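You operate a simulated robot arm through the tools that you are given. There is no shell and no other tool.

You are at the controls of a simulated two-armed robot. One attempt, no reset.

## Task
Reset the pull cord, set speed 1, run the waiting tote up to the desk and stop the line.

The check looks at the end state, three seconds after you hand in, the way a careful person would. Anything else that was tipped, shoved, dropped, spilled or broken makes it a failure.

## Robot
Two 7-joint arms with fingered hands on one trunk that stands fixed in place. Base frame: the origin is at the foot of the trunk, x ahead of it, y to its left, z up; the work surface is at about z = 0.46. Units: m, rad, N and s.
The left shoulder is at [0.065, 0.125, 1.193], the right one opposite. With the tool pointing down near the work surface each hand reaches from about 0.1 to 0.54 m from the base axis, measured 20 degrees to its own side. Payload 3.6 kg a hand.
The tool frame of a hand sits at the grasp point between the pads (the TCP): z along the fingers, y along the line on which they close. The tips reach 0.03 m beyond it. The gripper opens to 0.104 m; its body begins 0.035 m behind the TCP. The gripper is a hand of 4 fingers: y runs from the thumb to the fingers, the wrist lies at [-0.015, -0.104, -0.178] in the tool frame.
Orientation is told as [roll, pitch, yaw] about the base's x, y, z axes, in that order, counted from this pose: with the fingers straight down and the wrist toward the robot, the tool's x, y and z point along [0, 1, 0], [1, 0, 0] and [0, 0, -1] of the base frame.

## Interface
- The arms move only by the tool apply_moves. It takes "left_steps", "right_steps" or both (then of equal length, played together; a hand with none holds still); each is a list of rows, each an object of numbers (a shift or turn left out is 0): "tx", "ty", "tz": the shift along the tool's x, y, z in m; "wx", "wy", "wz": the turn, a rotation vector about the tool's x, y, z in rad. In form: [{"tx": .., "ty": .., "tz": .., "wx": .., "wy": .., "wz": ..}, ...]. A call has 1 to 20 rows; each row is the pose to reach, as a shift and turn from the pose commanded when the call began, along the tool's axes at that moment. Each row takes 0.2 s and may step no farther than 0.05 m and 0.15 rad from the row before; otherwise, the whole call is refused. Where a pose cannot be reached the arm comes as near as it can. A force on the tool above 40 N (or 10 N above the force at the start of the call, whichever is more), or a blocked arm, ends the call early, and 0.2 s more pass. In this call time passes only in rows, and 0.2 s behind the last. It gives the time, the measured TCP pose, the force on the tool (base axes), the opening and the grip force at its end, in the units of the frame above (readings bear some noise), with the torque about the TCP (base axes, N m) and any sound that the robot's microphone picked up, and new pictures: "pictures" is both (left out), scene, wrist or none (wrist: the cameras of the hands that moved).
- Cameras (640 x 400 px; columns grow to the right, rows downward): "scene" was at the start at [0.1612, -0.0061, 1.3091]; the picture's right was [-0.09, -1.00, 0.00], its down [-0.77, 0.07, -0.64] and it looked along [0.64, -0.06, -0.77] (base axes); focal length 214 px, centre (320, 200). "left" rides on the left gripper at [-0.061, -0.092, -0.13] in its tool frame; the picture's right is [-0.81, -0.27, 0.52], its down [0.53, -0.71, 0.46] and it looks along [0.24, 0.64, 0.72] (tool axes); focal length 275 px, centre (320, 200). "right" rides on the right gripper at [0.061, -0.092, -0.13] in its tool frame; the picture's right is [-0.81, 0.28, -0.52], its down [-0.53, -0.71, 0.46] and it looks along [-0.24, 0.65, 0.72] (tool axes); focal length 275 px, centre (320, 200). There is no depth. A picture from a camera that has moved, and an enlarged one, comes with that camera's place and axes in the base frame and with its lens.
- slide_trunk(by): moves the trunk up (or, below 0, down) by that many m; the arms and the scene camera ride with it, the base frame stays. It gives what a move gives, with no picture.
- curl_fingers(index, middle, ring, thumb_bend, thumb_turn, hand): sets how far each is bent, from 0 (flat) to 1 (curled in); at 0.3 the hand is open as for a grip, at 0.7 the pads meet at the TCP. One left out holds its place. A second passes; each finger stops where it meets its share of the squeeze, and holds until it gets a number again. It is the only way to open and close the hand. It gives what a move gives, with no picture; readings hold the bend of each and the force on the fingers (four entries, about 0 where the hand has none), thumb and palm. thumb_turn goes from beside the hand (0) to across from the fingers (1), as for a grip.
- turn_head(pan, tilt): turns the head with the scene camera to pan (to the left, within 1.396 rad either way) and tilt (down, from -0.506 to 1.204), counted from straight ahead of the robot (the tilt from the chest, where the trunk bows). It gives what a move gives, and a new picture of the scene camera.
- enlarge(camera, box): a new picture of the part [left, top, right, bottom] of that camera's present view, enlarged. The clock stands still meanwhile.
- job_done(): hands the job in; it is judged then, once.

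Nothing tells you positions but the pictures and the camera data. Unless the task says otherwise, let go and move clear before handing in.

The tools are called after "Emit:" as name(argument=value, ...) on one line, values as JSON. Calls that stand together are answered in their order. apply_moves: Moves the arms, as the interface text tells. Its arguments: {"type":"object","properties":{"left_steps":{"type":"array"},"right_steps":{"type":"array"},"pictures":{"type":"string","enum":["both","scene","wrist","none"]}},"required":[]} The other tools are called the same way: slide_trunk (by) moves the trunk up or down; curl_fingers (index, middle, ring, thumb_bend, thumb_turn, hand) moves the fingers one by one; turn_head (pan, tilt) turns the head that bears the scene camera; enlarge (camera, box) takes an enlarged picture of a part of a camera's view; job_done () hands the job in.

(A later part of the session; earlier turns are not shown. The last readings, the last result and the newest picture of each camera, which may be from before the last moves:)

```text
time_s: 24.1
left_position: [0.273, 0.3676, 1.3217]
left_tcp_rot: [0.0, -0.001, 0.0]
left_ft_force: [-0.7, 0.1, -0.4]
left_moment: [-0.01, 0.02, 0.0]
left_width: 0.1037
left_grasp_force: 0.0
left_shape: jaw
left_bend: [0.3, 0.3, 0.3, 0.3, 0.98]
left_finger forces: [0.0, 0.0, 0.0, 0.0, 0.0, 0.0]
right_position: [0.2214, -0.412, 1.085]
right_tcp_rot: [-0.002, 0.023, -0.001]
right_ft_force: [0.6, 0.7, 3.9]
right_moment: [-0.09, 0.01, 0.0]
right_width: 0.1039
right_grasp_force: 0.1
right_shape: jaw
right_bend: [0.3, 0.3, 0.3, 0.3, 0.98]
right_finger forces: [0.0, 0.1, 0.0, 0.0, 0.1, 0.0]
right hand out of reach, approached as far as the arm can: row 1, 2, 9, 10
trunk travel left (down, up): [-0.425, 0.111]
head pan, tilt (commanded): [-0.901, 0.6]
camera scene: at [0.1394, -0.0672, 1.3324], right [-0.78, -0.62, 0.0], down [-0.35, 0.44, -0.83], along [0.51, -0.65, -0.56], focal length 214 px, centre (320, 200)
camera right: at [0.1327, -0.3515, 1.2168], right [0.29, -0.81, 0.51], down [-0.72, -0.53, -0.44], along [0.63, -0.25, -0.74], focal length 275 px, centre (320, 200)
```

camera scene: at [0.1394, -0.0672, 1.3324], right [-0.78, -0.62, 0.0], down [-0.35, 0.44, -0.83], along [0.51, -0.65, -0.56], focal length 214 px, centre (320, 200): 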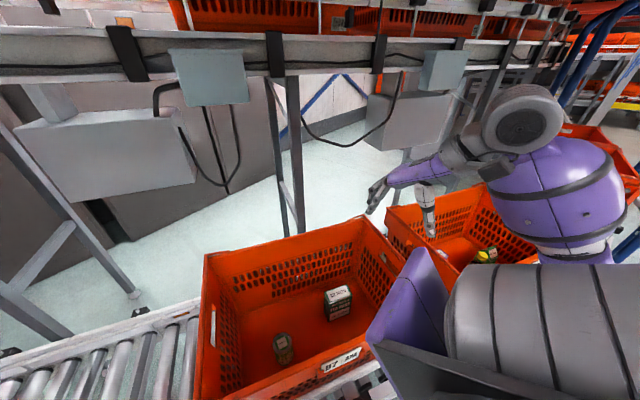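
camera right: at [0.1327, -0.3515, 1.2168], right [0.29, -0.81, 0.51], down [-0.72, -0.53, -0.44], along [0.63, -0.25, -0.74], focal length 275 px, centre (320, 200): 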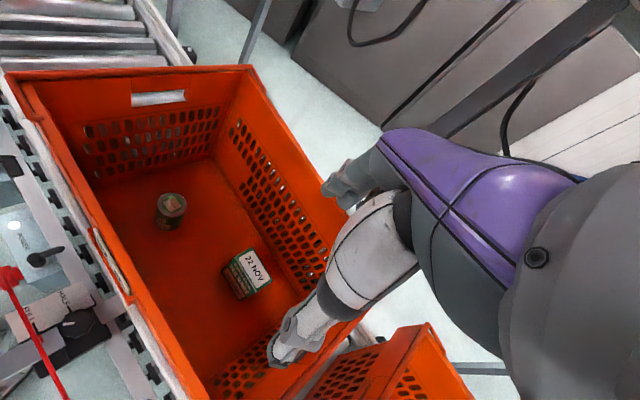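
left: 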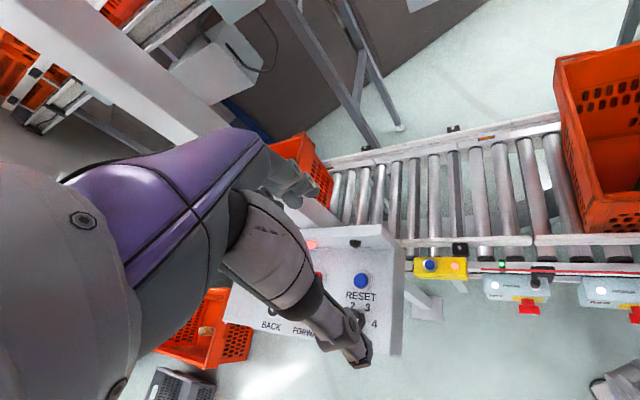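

Emit:
turn_head(pan=-0.7, tilt=1.0)

Emit:
enlarge(camera="scene", box=[200, 150, 520, 350])

Emit:
enlarge(camera="right", box=[0, 150, 320, 400])

Emit:
turn_head(pan=-1.2, tilt=0.5)

```text
time_s: 25.0
left_position: [0.2739, 0.367, 1.3215]
left_tcp_rot: [-0.001, 0.0, 0.0]
left_ft_force: [0.0, 0.5, 0.7]
left_moment: [0.02, -0.03, 0.0]
left_width: 0.1039
left_grasp_force: 0.0
left_shape: jaw
left_bend: [0.3, 0.3, 0.3, 0.3, 0.98]
left_finger forces: [0.1, 0.1, 0.0, 0.1, 0.0, 0.0]
right_position: [0.2215, -0.4144, 1.0827]
right_tcp_rot: [0.001, 0.035, -0.003]
right_ft_force: [-0.4, -0.6, -0.1]
right_moment: [0.01, 0.02, 0.03]
right_width: 0.1038
right_grasp_force: 0.1
right_shape: jaw
right_bend: [0.3, 0.3, 0.3, 0.3, 0.98]
right_finger forces: [0.0, 0.1, 0.0, 0.0, 0.0, 0.1]
trunk travel left (down, up): [-0.425, 0.111]
head pan, tilt (commanded): [-0.7, 1.0]
camera scene: at [0.1381, -0.0441, 1.3003], right [-0.64, -0.76, 0.0], down [-0.64, 0.54, -0.54], along [0.41, -0.35, -0.84], focal length 214 px, centre (320, 200)
```

scene: 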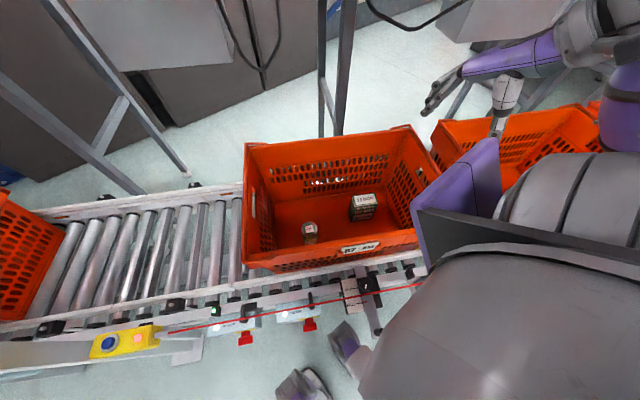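

```text
2.00 times, centred on (360, 250) of scene
camera zoom: at [0.1381, -0.0441, 1.3003], right [-0.64, -0.76, 0.0], down [-0.64, 0.54, -0.54], along [0.41, -0.35, -0.84], focal length 429 px, centre (240, 100)
```

zoom: 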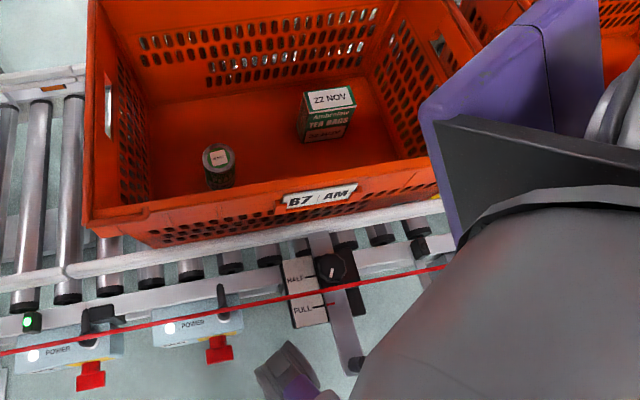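

```text
1.60 times, centred on (160, 275) of right
camera zoom: at [0.1335, -0.353, 1.2159], right [0.29, -0.81, 0.51], down [-0.73, -0.53, -0.43], along [0.62, -0.25, -0.75], focal length 440 px, centre (576, 80)
```

zoom: 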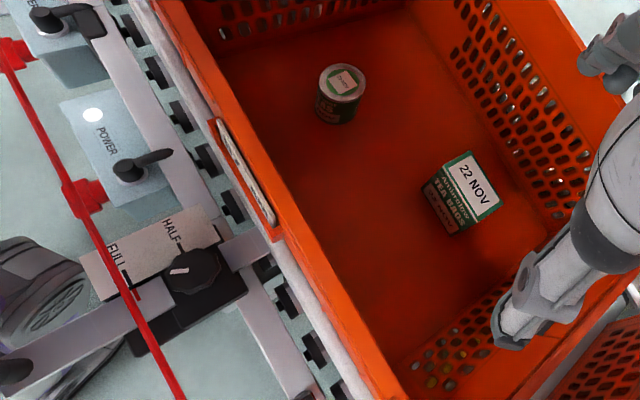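

```text
time_s: 25.9
left_position: [0.2746, 0.3669, 1.3207]
left_tcp_rot: [0.0, -0.001, -0.003]
left_ft_force: [-0.1, 0.3, -0.5]
left_moment: [0.0, -0.03, 0.02]
left_width: 0.1038
left_grasp_force: 0.1
left_shape: jaw
left_bend: [0.3, 0.3, 0.3, 0.3, 0.98]
left_finger forces: [0.1, 0.0, 0.1, 0.0, 0.1, 0.1]
right_position: [0.2205, -0.4142, 1.0811]
right_tcp_rot: [0.0, 0.037, -0.004]
right_ft_force: [-0.5, -0.7, -0.1]
right_moment: [0.01, 0.02, -0.01]
right_width: 0.1044
right_grasp_force: 0.0
right_shape: jaw
right_bend: [0.3, 0.3, 0.3, 0.3, 0.98]
right_finger forces: [0.1, 0.0, 0.1, 0.1, 0.0, 0.1]
trunk travel left (down, up): [-0.425, 0.111]
head pan, tilt (commanded): [-1.201, 0.499]
camera scene: at [0.1178, -0.0842, 1.3413], right [-0.93, -0.36, 0.0], down [-0.17, 0.45, -0.88], along [0.32, -0.82, -0.48], focal length 214 px, centre (320, 200)
```

scene: 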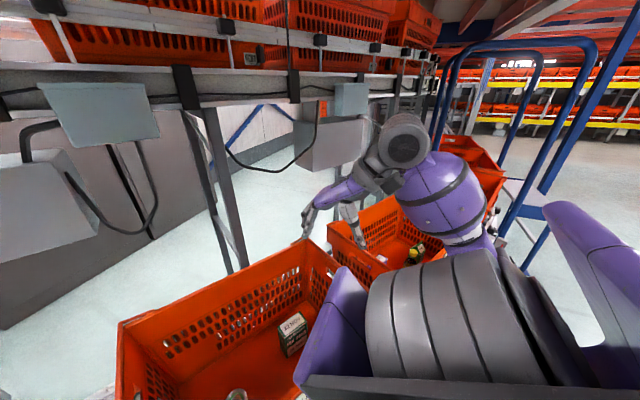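

The shoulder blocks the head's view of the right end, so I'll use the right wrist camera: move right hand out to the right and yaw it.

Emit:
apply_moves(right_steps=[{"tx": -0.02, "ty": 0.01, "tz": -0.03, "wz": 0.1}, {"tx": -0.045, "ty": 0.02, "tz": -0.06, "wz": 0.2}, {"tx": -0.07, "ty": 0.03, "tz": -0.09, "wz": 0.3}, {"tx": -0.095, "ty": 0.04, "tz": -0.12, "wz": 0.4}, {"tx": -0.12, "ty": 0.05, "tz": -0.15, "wz": 0.5}, {"tx": -0.145, "ty": 0.06, "tz": -0.17, "wz": 0.6}, {"tx": -0.17, "ty": 0.07, "tz": -0.19, "wz": 0.7}, {"tx": -0.2, "ty": 0.08, "tz": -0.2, "wz": 0.8}], pictures="both")

```text
time_s: 27.7
left_position: [0.2752, 0.3648, 1.321]
left_tcp_rot: [-0.001, 0.0, -0.001]
left_ft_force: [-0.3, 0.2, -0.5]
left_moment: [0.0, 0.02, 0.01]
left_width: 0.1038
left_grasp_force: 0.0
left_shape: jaw
left_bend: [0.3, 0.3, 0.3, 0.3, 0.98]
left_finger forces: [0.0, 0.0, 0.1, 0.0, 0.0, 0.0]
right_position: [0.304, -0.6127, 1.2847]
right_tcp_rot: [0.002, -0.001, -0.805]
right_ft_force: [-0.2, -1.0, 0.1]
right_moment: [0.0, 0.0, 0.01]
right_width: 0.104
right_grasp_force: 0.1
right_shape: jaw
right_bend: [0.3, 0.3, 0.3, 0.3, 0.98]
right_finger forces: [0.0, 0.0, 0.0, 0.1, 0.0, 0.0]
trunk travel left (down, up): [-0.425, 0.111]
head pan, tilt (commanded): [-1.201, 0.499]
camera scene: at [0.1182, -0.0844, 1.3412], right [-0.93, -0.36, 0.0], down [-0.17, 0.45, -0.88], along [0.32, -0.82, -0.48], focal length 214 px, centre (320, 200)
camera right: at [0.285, -0.5051, 1.4157], right [-0.39, -0.76, 0.52], down [-0.88, 0.14, -0.46], along [0.27, -0.63, -0.73], focal length 275 px, centre (320, 200)
```

scene: 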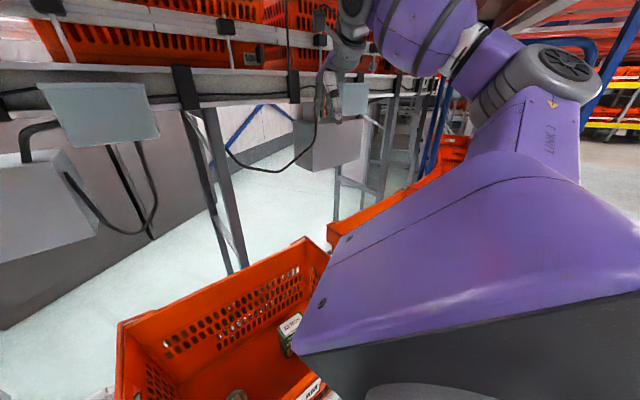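
right: 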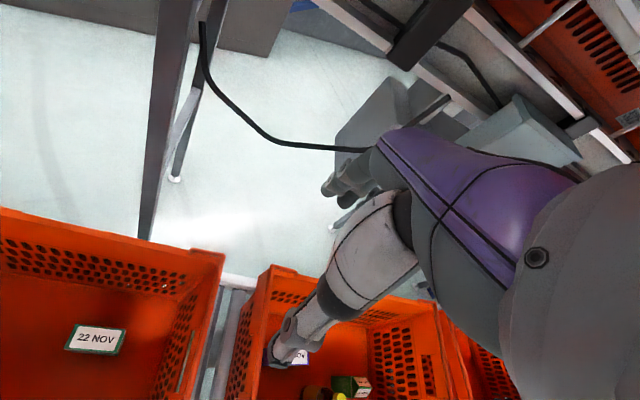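

The line runs obliquely, from far-left to near-right, with rollers at about z≈0.46 and the cord at about z≈0.70. I'm still looking for the "desk", so I look left and behind.

Emit:
turn_head(pan=1.39, tilt=0.5)

Emit:
turn_head(pan=-1.39, tilt=0.1)

Emit:
turn_head(pan=0.55, tilt=0.2)

Emit:
enlarge(camera="right", box=[0, 200, 320, 400])

```text
time_s: 30.1
left_position: [0.275, 0.3661, 1.3221]
left_tcp_rot: [-0.002, 0.0, -0.002]
left_ft_force: [0.2, 0.0, -0.1]
left_moment: [0.03, -0.02, 0.0]
left_width: 0.1038
left_grasp_force: 0.0
left_shape: jaw
left_bend: [0.3, 0.3, 0.3, 0.3, 0.98]
left_finger forces: [0.0, 0.1, 0.0, 0.1, 0.1, 0.0]
right_position: [0.3036, -0.6126, 1.2853]
right_tcp_rot: [-0.001, -0.001, -0.801]
right_ft_force: [-0.3, 0.0, 0.2]
right_moment: [-0.01, 0.0, -0.03]
right_width: 0.1039
right_grasp_force: 0.1
right_shape: jaw
right_bend: [0.3, 0.3, 0.3, 0.3, 0.98]
right_finger forces: [0.2, 0.1, 0.0, 0.0, 0.0, 0.0]
trunk travel left (down, up): [-0.425, 0.111]
head pan, tilt (commanded): [1.389, 0.499]
camera scene: at [0.1014, 0.0901, 1.3413], right [0.98, -0.18, 0.0], down [-0.09, -0.47, -0.88], along [0.16, 0.86, -0.48], focal length 214 px, centre (320, 200)
```

scene: 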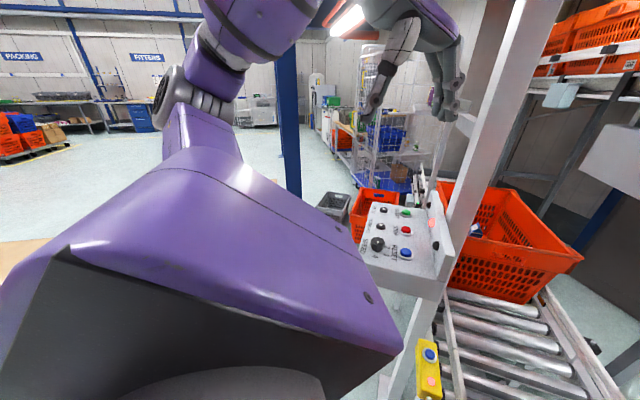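

```text
time_s: 32.5
left_position: [0.2739, 0.3661, 1.321]
left_tcp_rot: [-0.001, 0.0, -0.001]
left_ft_force: [0.2, 0.2, -0.6]
left_moment: [-0.03, -0.01, -0.02]
left_width: 0.1036
left_grasp_force: 0.0
left_shape: jaw
left_bend: [0.3, 0.3, 0.3, 0.3, 0.98]
left_finger forces: [0.0, 0.0, 0.1, 0.0, 0.0, 0.0]
right_position: [0.3044, -0.6134, 1.2848]
right_tcp_rot: [-0.001, -0.001, -0.801]
right_ft_force: [-0.1, -0.4, 0.1]
right_moment: [0.01, 0.0, -0.01]
right_width: 0.1041
right_grasp_force: 0.1
right_shape: jaw
right_bend: [0.3, 0.3, 0.3, 0.3, 0.98]
right_finger forces: [0.1, 0.0, 0.0, 0.0, 0.0, 0.1]
trunk travel left (down, up): [-0.425, 0.111]
head pan, tilt (commanded): [-1.389, 0.099]
camera scene: at [0.1015, -0.0899, 1.3784], right [-0.98, -0.18, 0.0], down [-0.02, 0.1, -0.99], along [0.18, -0.98, -0.1], focal length 214 px, centre (320, 200)
```

scene: 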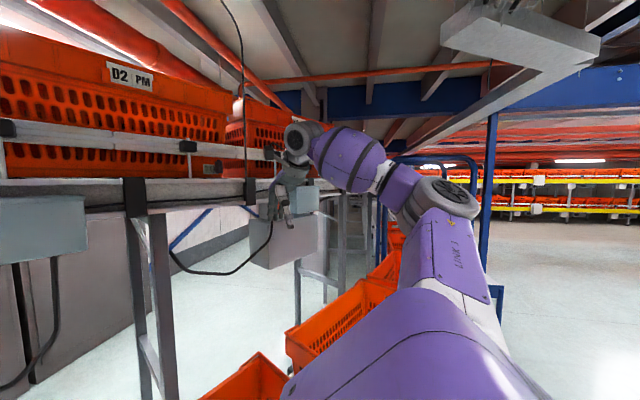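

```text
time_s: 34.4
left_position: [0.2742, 0.3671, 1.3222]
left_tcp_rot: [0.001, 0.0, -0.002]
left_ft_force: [-1.2, 0.6, 0.2]
left_moment: [0.02, -0.01, -0.01]
left_width: 0.1037
left_grasp_force: 0.1
left_shape: jaw
left_bend: [0.3, 0.3, 0.3, 0.3, 0.98]
left_finger forces: [0.1, 0.0, 0.0, 0.0, 0.1, 0.0]
right_position: [0.3039, -0.6117, 1.2848]
right_tcp_rot: [0.0, 0.001, -0.801]
right_ft_force: [0.2, 0.5, -0.2]
right_moment: [0.0, 0.01, -0.01]
right_width: 0.104
right_grasp_force: 0.1
right_shape: jaw
right_bend: [0.3, 0.3, 0.3, 0.3, 0.98]
right_finger forces: [0.0, 0.0, 0.0, 0.0, 0.0, 0.0]
trunk travel left (down, up): [-0.425, 0.111]
head pan, tilt (commanded): [0.55, 0.201]
camera scene: at [0.1644, 0.0493, 1.369], right [0.52, -0.85, 0.0], down [-0.17, -0.1, -0.98], along [0.84, 0.51, -0.2], focal length 214 px, centre (320, 200)
```

scene: 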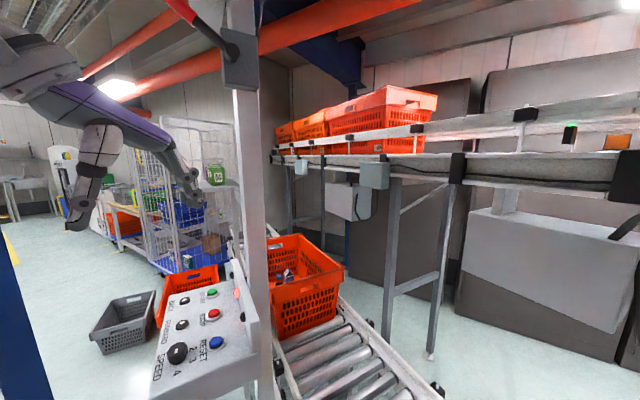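

```text
2.00 times, centred on (160, 300) of right
camera zoom: at [0.284, -0.5045, 1.4157], right [-0.39, -0.76, 0.52], down [-0.88, 0.14, -0.46], along [0.27, -0.63, -0.72], focal length 551 px, centre (640, 0)
```

zoom: 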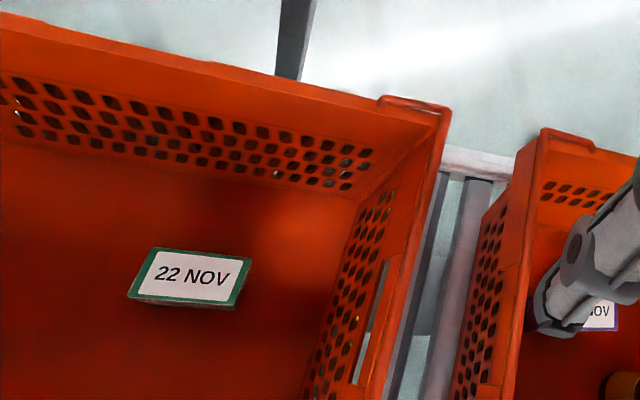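

I see signs far off ("PACKING", "FITTERS"), and a post with a black box and a red-ended rod. I'll zoom on labels along the line and on this post for a "desk" mark.

Emit:
enlarge(camera="scene", box=[160, 0, 300, 100])

Emit:
enlarge(camera="scene", box=[480, 60, 640, 260])

Emit:
turn_head(pan=0.1, tilt=0.75)

Emit:
enlarge(camera="scene", box=[180, 170, 400, 320])

Emit:
enlarge(camera="scene", box=[60, 60, 280, 210])

Emit:
enlarge(camera="scene", box=[360, 240, 580, 390])

```text
4.00 times, centred on (230, 50) of scene
camera zoom: at [0.1644, 0.0493, 1.369], right [0.52, -0.85, 0.0], down [-0.17, -0.1, -0.98], along [0.84, 0.51, -0.2], focal length 858 px, centre (680, 800)
```

zoom: 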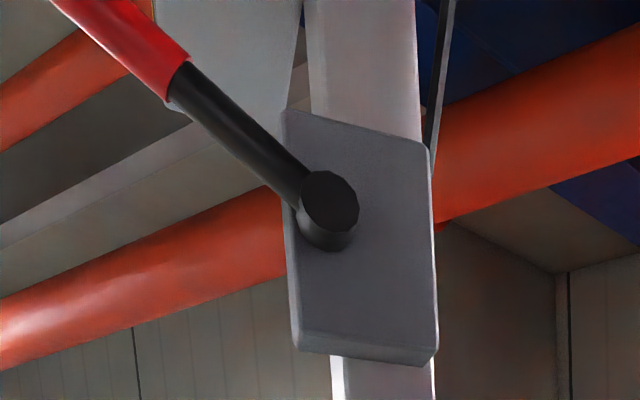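

```text
2.00 times, centred on (560, 160) of scene
camera zoom: at [0.1644, 0.0493, 1.369], right [0.52, -0.85, 0.0], down [-0.17, -0.1, -0.98], along [0.84, 0.51, -0.2], focal length 429 px, centre (-160, 280)
```

zoom: 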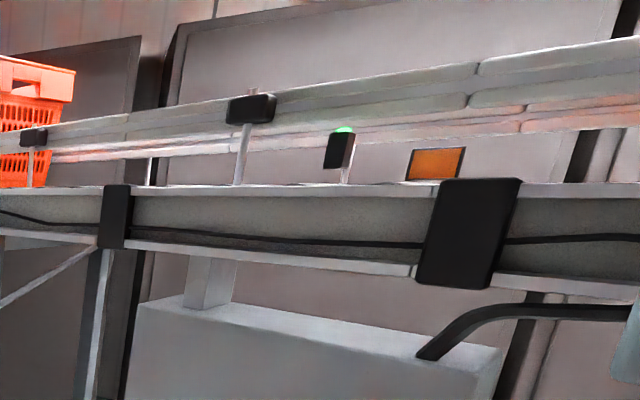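

```text
time_s: 35.4
left_position: [0.2743, 0.3671, 1.3216]
left_tcp_rot: [0.0, 0.0, -0.001]
left_ft_force: [-0.5, 0.3, -0.1]
left_moment: [0.0, 0.02, -0.03]
left_width: 0.104
left_grasp_force: 0.1
left_shape: jaw
left_bend: [0.3, 0.3, 0.3, 0.3, 0.98]
left_finger forces: [0.0, 0.0, 0.1, 0.0, 0.0, 0.1]
right_position: [0.3045, -0.612, 1.2852]
right_tcp_rot: [0.001, -0.001, -0.8]
right_ft_force: [-0.9, 0.3, -0.4]
right_moment: [0.02, 0.02, 0.0]
right_width: 0.1037
right_grasp_force: 0.0
right_shape: jaw
right_bend: [0.3, 0.3, 0.3, 0.3, 0.98]
right_finger forces: [0.0, 0.1, 0.0, 0.0, 0.0, 0.1]
trunk travel left (down, up): [-0.425, 0.111]
head pan, tilt (commanded): [0.099, 0.75]
camera scene: at [0.1673, 0.009, 1.3194], right [0.1, -0.99, 0.0], down [-0.68, -0.07, -0.73], along [0.73, 0.07, -0.68], focal length 214 px, centre (320, 200)
```

scene: 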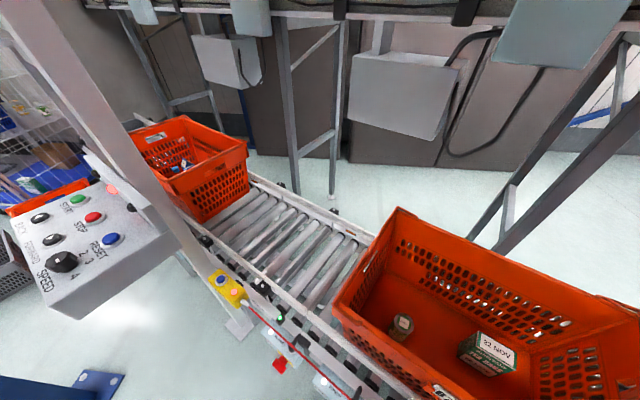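

```text
2.67 times, centred on (290, 245) of scene
camera zoom: at [0.1673, 0.009, 1.3194], right [0.1, -0.99, 0.0], down [-0.68, -0.07, -0.73], along [0.73, 0.07, -0.68], focal length 572 px, centre (400, 80)
```

zoom: 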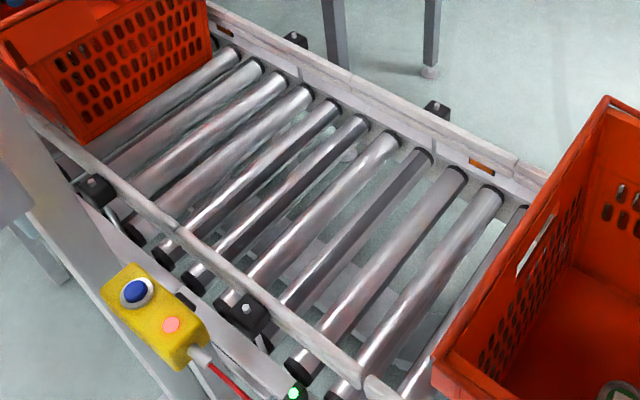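

```text
2.67 times, centred on (170, 135) of scene
camera zoom: at [0.1673, 0.009, 1.3194], right [0.1, -0.99, 0.0], down [-0.68, -0.07, -0.73], along [0.73, 0.07, -0.68], focal length 572 px, centre (720, 373)
```

zoom: 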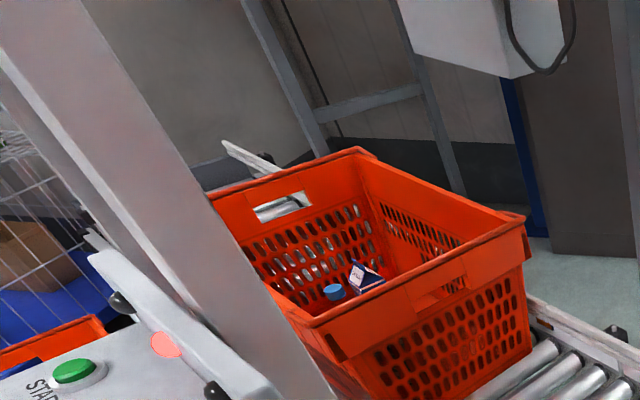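

```text
2.67 times, centred on (470, 315) of scene
camera zoom: at [0.1673, 0.009, 1.3194], right [0.1, -0.99, 0.0], down [-0.68, -0.07, -0.73], along [0.73, 0.07, -0.68], focal length 572 px, centre (-80, -107)
```

zoom: 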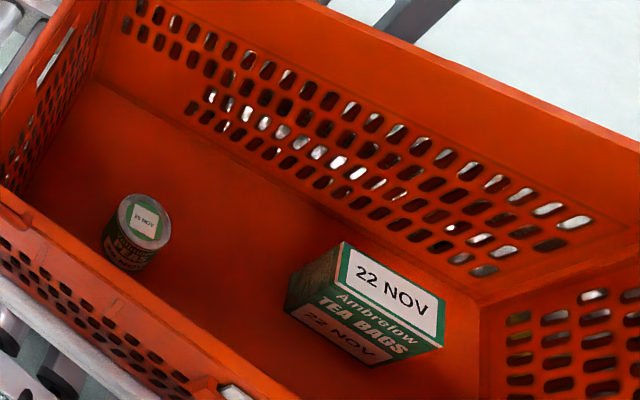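

The line runs at 30° along [−0.5,−0.87]; the panel stands at the middle of an empty roller section that ends in a photo-eye just before tote B7. I'll look at the right end of B7's section from the wrist camera to see what holds B7 there.

Emit:
apply_moves(right_steps=[{"tx": -0.013, "ty": -0.015, "tz": 0.02, "wz": -0.1}, {"tx": -0.026, "ty": -0.03, "tz": 0.045, "wz": -0.2}, {"tx": -0.039, "ty": -0.045, "tz": 0.07, "wz": -0.3}, {"tx": -0.052, "ty": -0.06, "tz": 0.095, "wz": -0.4}, {"tx": -0.065, "ty": -0.075, "tz": 0.12, "wz": -0.5}, {"tx": -0.078, "ty": -0.09, "tz": 0.14, "wz": -0.6}, {"tx": -0.09, "ty": -0.104, "tz": 0.165, "wz": -0.7}, {"tx": -0.102, "ty": -0.116, "tz": 0.185, "wz": -0.8}], pictures="wrist")

Emit:
enlarge(camera="right", box=[0, 120, 320, 400])

```text
time_s: 37.2
left_position: [0.2741, 0.3674, 1.321]
left_tcp_rot: [0.001, 0.001, -0.002]
left_ft_force: [-0.2, 0.8, 0.1]
left_moment: [-0.01, -0.01, 0.01]
left_width: 0.1036
left_grasp_force: 0.0
left_shape: jaw
left_bend: [0.3, 0.3, 0.3, 0.3, 0.98]
left_finger forces: [0.0, 0.1, 0.1, 0.0, 0.0, 0.1]
right_position: [0.2143, -0.4429, 1.1423]
right_tcp_rot: [0.001, 0.002, -0.005]
right_ft_force: [-0.3, 0.0, 0.8]
right_moment: [-0.03, -0.04, -0.01]
right_width: 0.1039
right_grasp_force: 0.1
right_shape: jaw
right_bend: [0.3, 0.3, 0.3, 0.3, 0.97]
right_finger forces: [0.0, 0.0, 0.1, 0.0, 0.0, 0.1]
right hand out of reach, approached as far as the arm can: row 4, 5, 6, 7, 8
trunk travel left (down, up): [-0.425, 0.111]
head pan, tilt (commanded): [0.099, 0.75]
camera right: at [0.1231, -0.382, 1.2724], right [0.27, -0.81, 0.52], down [-0.72, -0.53, -0.45], along [0.64, -0.25, -0.73], focal length 275 px, centre (320, 200)
```

right: 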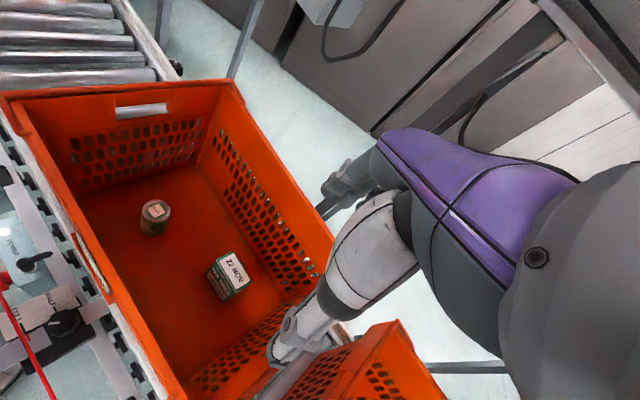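

```text
1.43 times, centred on (160, 260) of right
camera zoom: at [0.1231, -0.382, 1.2724], right [0.27, -0.81, 0.52], down [-0.72, -0.53, -0.45], along [0.64, -0.25, -0.73], focal length 393 px, centre (549, 114)
```

zoom: 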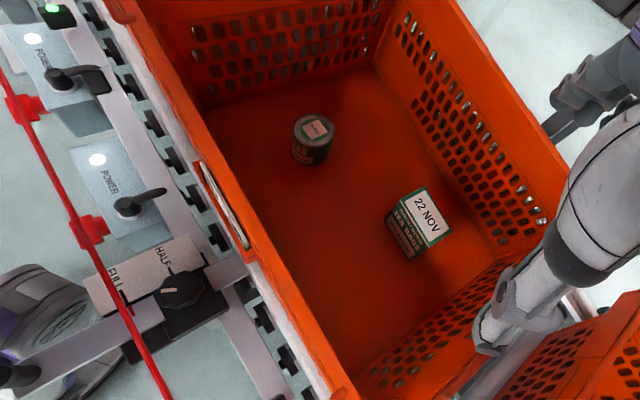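

Emit:
apply_moves(right_steps=[{"tz": -0.02, "wx": 0.12}, {"tz": -0.04, "ty": 0.02, "wx": 0.24}, {"tz": -0.06, "ty": 0.04, "wx": 0.36}, {"tz": -0.08, "ty": 0.06, "wx": 0.48}, {"tz": -0.1, "ty": 0.06, "wx": 0.6}, {"tz": -0.1, "ty": 0.06, "wx": 0.6, "tx": -0.04}, {"tz": -0.1, "ty": 0.06, "wx": 0.6, "tx": -0.08}], pictures="wrist")

```text
time_s: 38.8
left_position: [0.2727, 0.3674, 1.3212]
left_tcp_rot: [0.0, -0.002, -0.002]
left_ft_force: [-0.8, 1.4, 0.0]
left_moment: [-0.05, -0.04, -0.03]
left_width: 0.1038
left_grasp_force: 0.0
left_shape: jaw
left_bend: [0.3, 0.3, 0.3, 0.3, 0.98]
left_finger forces: [0.0, 0.0, 0.0, 0.1, 0.0, 0.0]
right_position: [0.2753, -0.4688, 1.2278]
right_tcp_rot: [-0.001, 0.596, -0.005]
right_ft_force: [0.0, 0.5, 0.1]
right_moment: [-0.04, -0.01, 0.01]
right_width: 0.1042
right_grasp_force: 0.1
right_shape: jaw
right_bend: [0.3, 0.3, 0.3, 0.3, 0.97]
right_finger forces: [0.0, 0.0, 0.1, 0.0, 0.0, 0.1]
right hand out of reach, approached as far as the arm can: row 6, 7
trunk travel left (down, up): [-0.425, 0.111]
head pan, tilt (commanded): [0.099, 0.75]
camera right: at [0.273, -0.4072, 1.3872], right [0.52, -0.81, 0.27], down [-0.85, -0.53, 0.02], along [0.13, -0.24, -0.96], focal length 275 px, centre (320, 200)
```

right: 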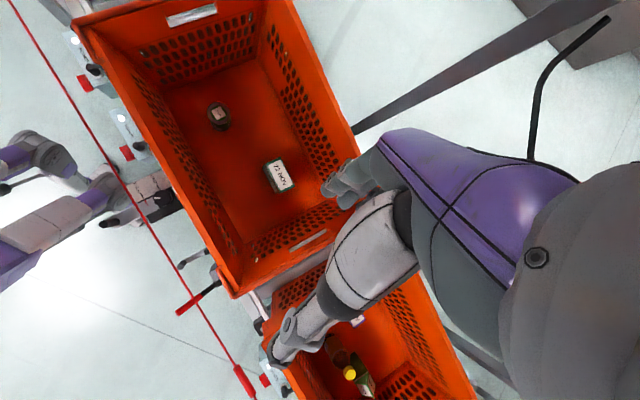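

Emit:
enlarge(camera="right", box=[100, 150, 320, 300])

Emit:
enlarge(camera="right", box=[160, 240, 320, 400])

Emit:
enlarge(camera="right", box=[0, 0, 240, 180])

```text
2.67 times, centred on (210, 225) of right
camera zoom: at [0.273, -0.4072, 1.3872], right [0.52, -0.81, 0.27], down [-0.85, -0.53, 0.02], along [0.13, -0.24, -0.96], focal length 734 px, centre (613, 133)
```

zoom: 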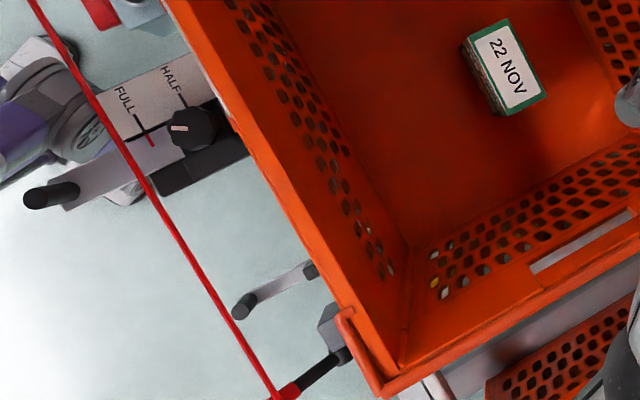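

```text
2.50 times, centred on (240, 320) of right
camera zoom: at [0.273, -0.4072, 1.3872], right [0.52, -0.81, 0.27], down [-0.85, -0.53, 0.02], along [0.13, -0.24, -0.96], focal length 688 px, centre (520, -100)
```

zoom: 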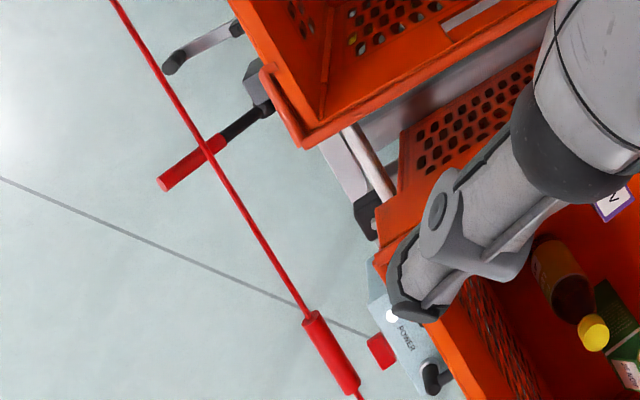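

```text
2.22 times, centred on (120, 90) of right
camera zoom: at [0.273, -0.4072, 1.3872], right [0.52, -0.81, 0.27], down [-0.85, -0.53, 0.02], along [0.13, -0.24, -0.96], focal length 612 px, centre (764, 444)
```

zoom: 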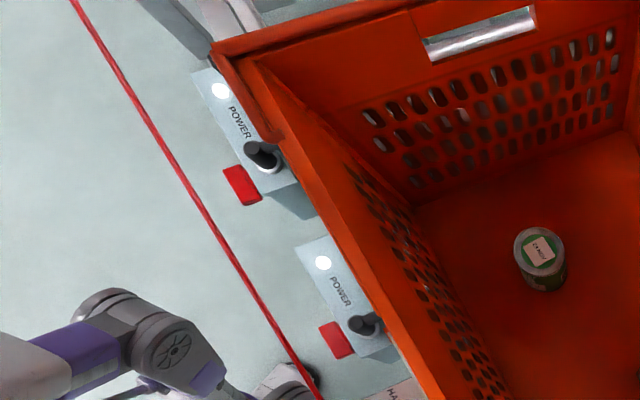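

Now I can see it: each section is about 0.72 m; the upstream tote (24 NOV) sits at the end of its section, the next section by the control desk is empty, ending in the photo-eye at s≈−0.35, and B7 stands held in the section after. I'll check the red lever on the post before bringing the left arm near it.

Emit:
turn_head(pan=0.7, tilt=-0.2)

Emit:
turn_head(pan=0.95, tilt=0.45)

Emit:
enlarge(camera="scene", box=[270, 180, 430, 300])

```text
time_s: 40.0
left_position: [0.2754, 0.3652, 1.3211]
left_tcp_rot: [0.0, -0.002, -0.003]
left_ft_force: [0.4, -0.2, 0.6]
left_moment: [0.0, 0.02, 0.0]
left_width: 0.1037
left_grasp_force: 0.0
left_shape: jaw
left_bend: [0.3, 0.3, 0.3, 0.3, 0.98]
left_finger forces: [0.0, 0.0, 0.0, 0.0, 0.0, 0.0]
right_position: [0.2771, -0.4694, 1.2258]
right_tcp_rot: [0.002, 0.598, -0.003]
right_ft_force: [0.4, 0.2, -0.2]
right_moment: [-0.02, 0.03, -0.01]
right_width: 0.1041
right_grasp_force: 0.1
right_shape: jaw
right_bend: [0.3, 0.3, 0.3, 0.3, 0.97]
right_finger forces: [0.0, 0.1, 0.1, 0.0, 0.0, 0.0]
trunk travel left (down, up): [-0.425, 0.111]
head pan, tilt (commanded): [0.7, -0.201]
camera scene: at [0.1486, 0.0542, 1.4048], right [0.64, -0.77, 0.0], down [0.15, 0.13, -0.98], along [0.75, 0.63, 0.2], focal length 214 px, centre (320, 200)
```

scene: 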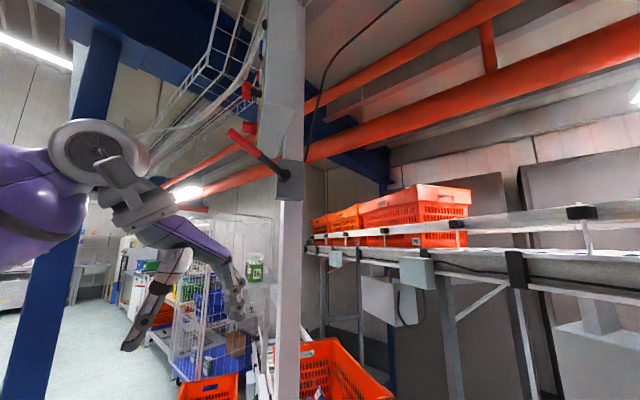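

```text
time_s: 41.0
left_position: [0.2747, 0.3645, 1.3206]
left_tcp_rot: [-0.001, -0.003, -0.002]
left_ft_force: [0.6, 0.0, -0.1]
left_moment: [-0.05, -0.01, 0.0]
left_width: 0.1039
left_grasp_force: 0.1
left_shape: jaw
left_bend: [0.3, 0.3, 0.3, 0.3, 0.98]
left_finger forces: [0.1, 0.0, 0.1, 0.0, 0.1, 0.0]
right_position: [0.2772, -0.4692, 1.2262]
right_tcp_rot: [0.0, 0.599, -0.003]
right_ft_force: [0.5, -0.5, 0.1]
right_moment: [-0.03, 0.01, 0.0]
right_width: 0.1042
right_grasp_force: 0.0
right_shape: jaw
right_bend: [0.3, 0.3, 0.3, 0.3, 0.97]
right_finger forces: [0.0, 0.0, 0.0, 0.0, 0.0, 0.0]
trunk travel left (down, up): [-0.425, 0.111]
head pan, tilt (commanded): [0.949, 0.45]
camera scene: at [0.1384, 0.0753, 1.3459], right [0.81, -0.58, 0.0], down [-0.25, -0.35, -0.9], along [0.52, 0.73, -0.43], focal length 214 px, centre (320, 200)
```

scene: 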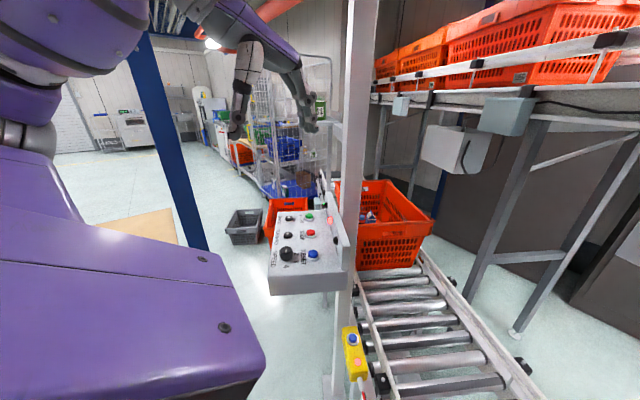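

```text
3.33 times, centred on (350, 240) of scene
camera zoom: at [0.1384, 0.0753, 1.3459], right [0.81, -0.58, 0.0], down [-0.25, -0.35, -0.9], along [0.52, 0.73, -0.43], focal length 715 px, centre (220, 67)
```

zoom: 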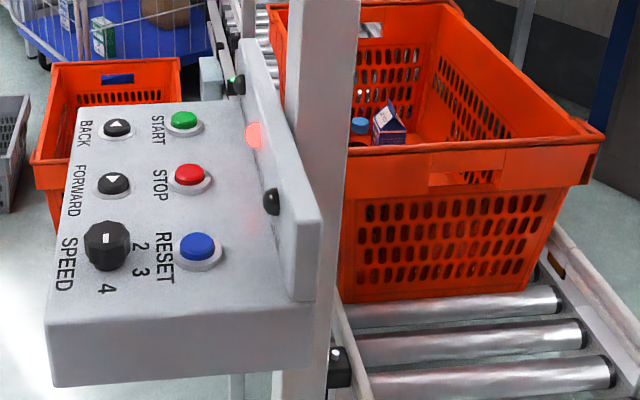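

Emit:
enlarge(camera="scene", box=[330, 310, 400, 400])

Emit:
enlarge(camera="left", box=[405, 245, 485, 295])

Emit:
turn_head(pan=0.55, tilt=1.0)

Emit:
enlarge(camera="scene", box=[250, 130, 410, 290])

```text
4.44 times, centred on (365, 355) of scene
camera zoom: at [0.1384, 0.0753, 1.3459], right [0.81, -0.58, 0.0], down [-0.25, -0.35, -0.9], along [0.52, 0.73, -0.43], focal length 953 px, centre (120, -489)
```

zoom: 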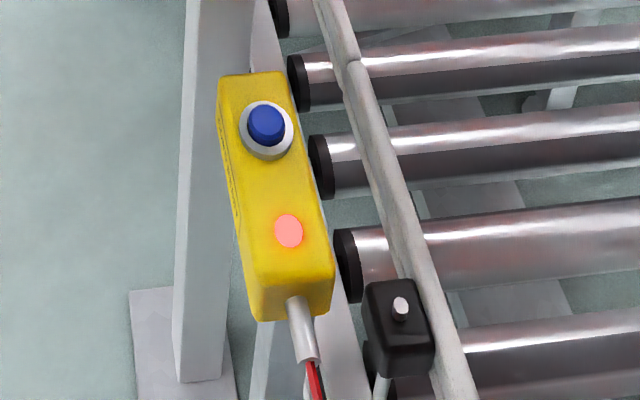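

```text
8.00 times, centred on (445, 270) of left
camera zoom: at [0.1844, 0.3039, 1.4516], right [-0.28, -0.81, -0.52], down [-0.71, 0.53, -0.46], along [0.64, 0.24, -0.72], focal length 2202 px, centre (-680, -360)
```

zoom: 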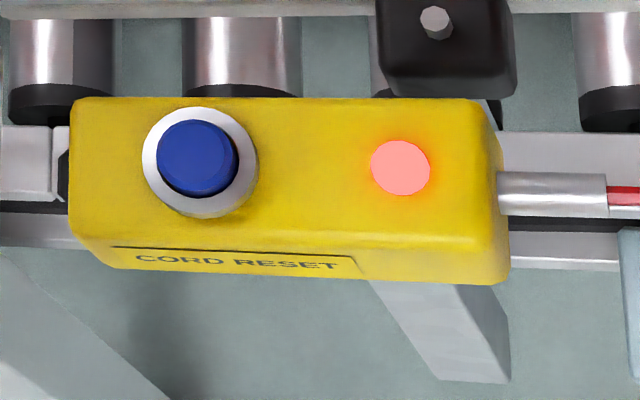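

```text
time_s: 42.0
left_position: [0.2754, 0.367, 1.3208]
left_tcp_rot: [0.001, 0.0, -0.001]
left_ft_force: [0.3, 0.6, -0.1]
left_moment: [0.0, -0.01, -0.01]
left_width: 0.1039
left_grasp_force: 0.1
left_shape: jaw
left_bend: [0.3, 0.3, 0.3, 0.3, 0.98]
left_finger forces: [0.0, 0.0, 0.1, 0.0, 0.1, 0.0]
right_position: [0.2784, -0.4686, 1.2268]
right_tcp_rot: [0.003, 0.597, -0.005]
right_ft_force: [0.9, 0.3, 0.4]
right_moment: [-0.03, -0.02, 0.02]
right_width: 0.1041
right_grasp_force: 0.0
right_shape: jaw
right_bend: [0.3, 0.3, 0.3, 0.3, 0.97]
right_finger forces: [0.0, 0.0, 0.0, 0.0, 0.0, 0.0]
trunk travel left (down, up): [-0.425, 0.111]
head pan, tilt (commanded): [0.55, 1.0]
camera scene: at [0.1443, 0.0371, 1.3003], right [0.52, -0.85, 0.0], down [-0.72, -0.44, -0.54], along [0.46, 0.28, -0.84], focal length 214 px, centre (320, 200)
```

scene: 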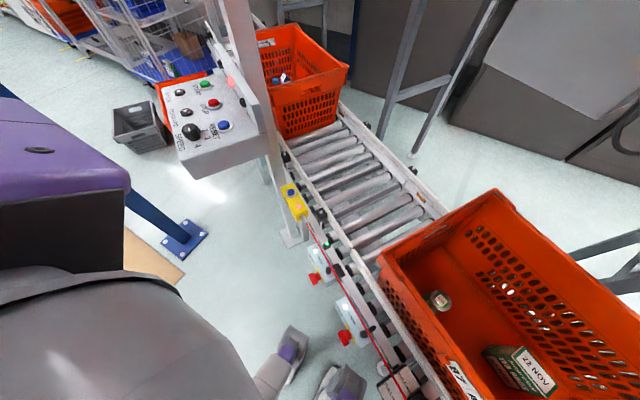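

```text
2.50 times, centred on (330, 210) of scene
camera zoom: at [0.1443, 0.0371, 1.3003], right [0.52, -0.85, 0.0], down [-0.72, -0.44, -0.54], along [0.46, 0.28, -0.84], focal length 536 px, centre (295, 175)
```

zoom: 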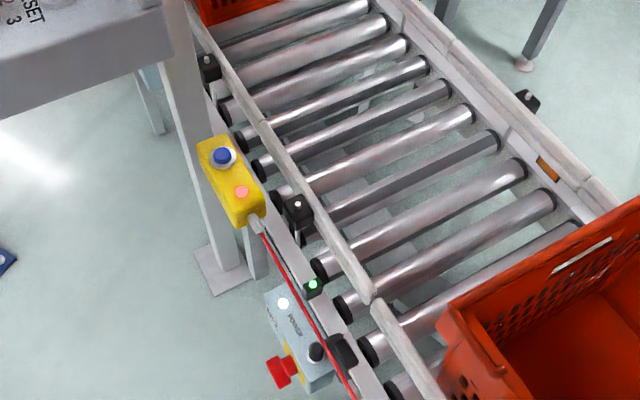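

The box reads "CORD RESET" with the blue button on its top face. I'll shape the left hand into a pointing finger and look at it to find where the fingertip lies.

Emit:
curl_fingers(hand="left", index=0.0, middle=1.0, ring=1.0, thumb_bend=1.0)

Emit:
turn_head(pan=1.0, tilt=0.0)

Emit:
enlarge(camera="left", box=[160, 150, 480, 400])

```text
time_s: 43.0
left_position: [0.2744, 0.3663, 1.3212]
left_tcp_rot: [0.0, 0.001, -0.003]
left_ft_force: [-0.2, 0.9, 0.2]
left_moment: [0.01, 0.01, 0.0]
left_width: 0.0459
left_grasp_force: 0.1
left_shape: fingers
left_bend: [0.0, 1.0, 1.0, 1.0, 0.98]
left_finger forces: [0.0, 0.1, 0.1, 0.0, 0.0, 0.0]
right_position: [0.2782, -0.4692, 1.226]
right_tcp_rot: [-0.002, 0.6, -0.005]
right_ft_force: [0.6, 0.3, -0.5]
right_moment: [-0.01, 0.01, 0.03]
right_width: 0.104
right_grasp_force: 0.0
right_shape: jaw
right_bend: [0.3, 0.3, 0.3, 0.3, 0.97]
right_finger forces: [0.0, 0.0, 0.0, 0.0, 0.1, 0.1]
trunk travel left (down, up): [-0.425, 0.111]
head pan, tilt (commanded): [0.55, 1.0]
```

```text
time_s: 44.3
left_position: [0.2741, 0.3665, 1.3206]
left_tcp_rot: [0.001, 0.0, 0.0]
left_ft_force: [-0.3, 0.4, 0.4]
left_moment: [0.0, 0.01, -0.02]
left_width: 0.0456
left_grasp_force: 0.1
left_shape: fingers
left_bend: [0.0, 1.0, 1.0, 1.0, 0.98]
left_finger forces: [0.0, 0.1, 0.0, 0.1, 0.0, 0.0]
right_position: [0.2777, -0.4688, 1.2269]
right_tcp_rot: [0.001, 0.597, -0.003]
right_ft_force: [0.8, -0.4, -0.2]
right_moment: [-0.01, -0.01, -0.02]
right_width: 0.1041
right_grasp_force: 0.1
right_shape: jaw
right_bend: [0.3, 0.3, 0.3, 0.3, 0.97]
right_finger forces: [0.0, 0.0, 0.1, 0.0, 0.1, 0.0]
trunk travel left (down, up): [-0.425, 0.111]
head pan, tilt (commanded): [1.0, 0.0]
camera scene: at [0.1336, 0.0764, 1.3874], right [0.84, -0.54, 0.0], down [0.0, 0.0, -1.0], along [0.54, 0.84, 0.0], focal length 214 px, centre (320, 200)
```

scene: 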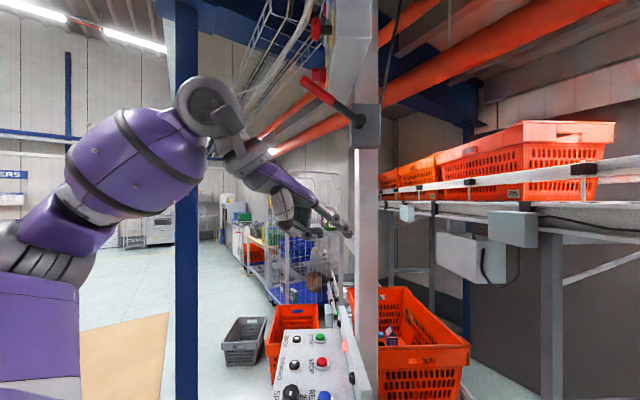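

```text
1.60 times, centred on (320, 275) of left
camera zoom: at [0.1844, 0.3039, 1.4516], right [-0.28, -0.81, -0.52], down [-0.71, 0.53, -0.46], along [0.64, 0.24, -0.72], focal length 440 px, centre (320, 80)
```

zoom: 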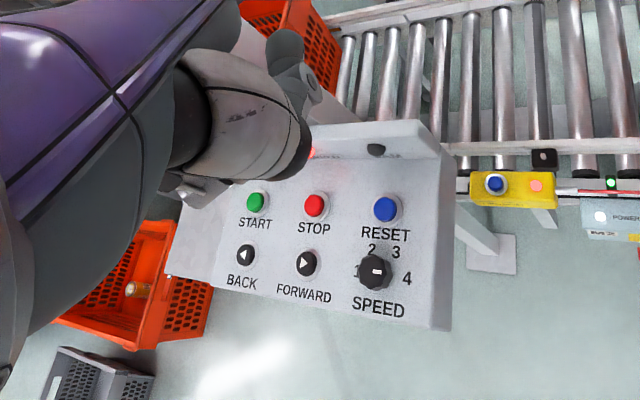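

Emit:
enlarge(camera="scene", box=[200, 130, 380, 260])

Emit:
enlarge(camera="left", box=[260, 230, 430, 350])

```text
3.08 times, centred on (290, 195) of scene
camera zoom: at [0.1336, 0.0764, 1.3874], right [0.84, -0.54, 0.0], down [0.0, 0.0, -1.0], along [0.54, 0.84, 0.0], focal length 660 px, centre (412, 215)
```

zoom: 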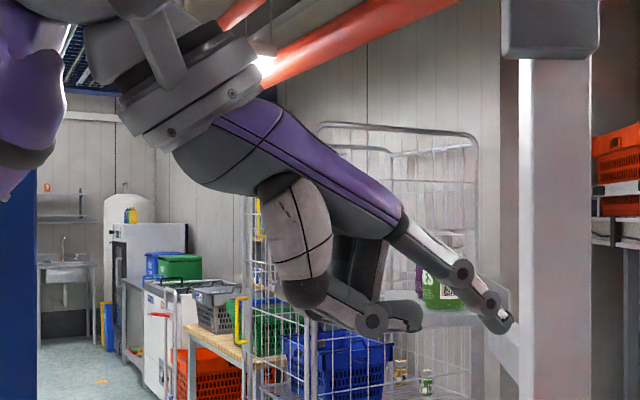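

```text
3.33 times, centred on (345, 290) of left
camera zoom: at [0.1844, 0.3039, 1.4516], right [-0.28, -0.81, -0.52], down [-0.71, 0.53, -0.46], along [0.64, 0.24, -0.72], focal length 918 px, centre (237, -100)
```

zoom: 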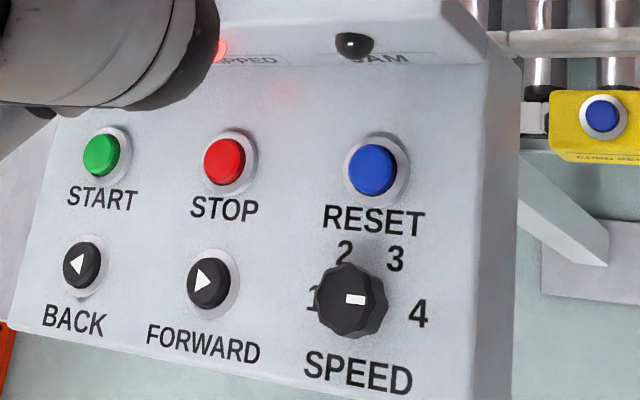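

The speed knob currently points to 4; 1 is on its left. Now I shape the index more downward and look at the fingertip.

Emit:
curl_fingers(hand="left", index=0.55)

Emit:
enlarge(camera="scene", box=[200, 130, 380, 260])

Emit:
enlarge(camera="left", box=[160, 150, 480, 400])

```text
time_s: 45.3
left_position: [0.2749, 0.3666, 1.3209]
left_tcp_rot: [0.001, 0.001, -0.002]
left_ft_force: [0.1, 0.0, 0.0]
left_moment: [0.01, 0.0, 0.01]
left_width: 0.0231
left_grasp_force: 0.1
left_shape: fingers
left_bend: [0.38, 1.0, 1.0, 0.98, 0.96]
left_finger forces: [0.0, 0.0, 0.1, 0.0, 0.1, 0.1]
right_position: [0.2774, -0.469, 1.2264]
right_tcp_rot: [0.0, 0.598, -0.005]
right_ft_force: [0.2, 0.3, 0.4]
right_moment: [-0.05, -0.04, 0.03]
right_width: 0.1037
right_grasp_force: 0.0
right_shape: jaw
right_bend: [0.3, 0.3, 0.3, 0.3, 0.97]
right_finger forces: [0.0, 0.1, 0.0, 0.0, 0.1, 0.0]
trunk travel left (down, up): [-0.425, 0.111]
head pan, tilt (commanded): [1.0, 0.0]
```

```text
3.08 times, centred on (290, 195) of scene
camera zoom: at [0.1335, 0.0764, 1.3875], right [0.84, -0.54, 0.0], down [0.0, 0.0, -1.0], along [0.54, 0.84, 0.0], focal length 660 px, centre (412, 215)
```

zoom: 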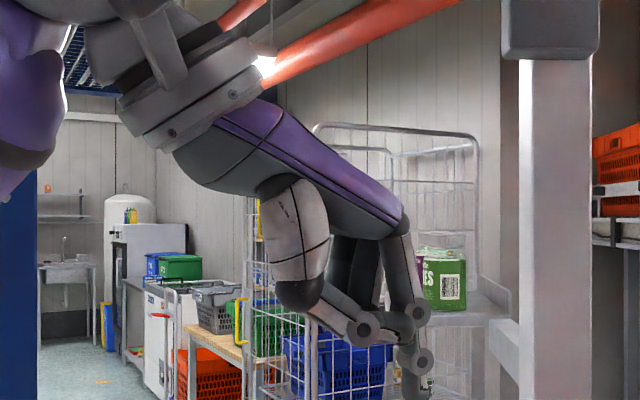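

```text
1.60 times, centred on (320, 275) of left
camera zoom: at [0.1844, 0.3039, 1.4516], right [-0.28, -0.81, -0.52], down [-0.71, 0.53, -0.46], along [0.64, 0.24, -0.72], focal length 440 px, centre (320, 80)
```

zoom: 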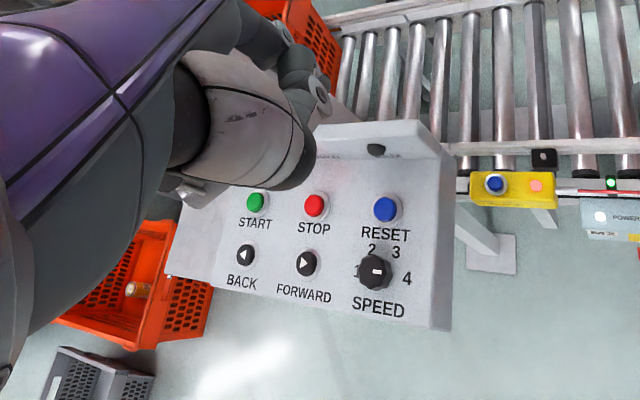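

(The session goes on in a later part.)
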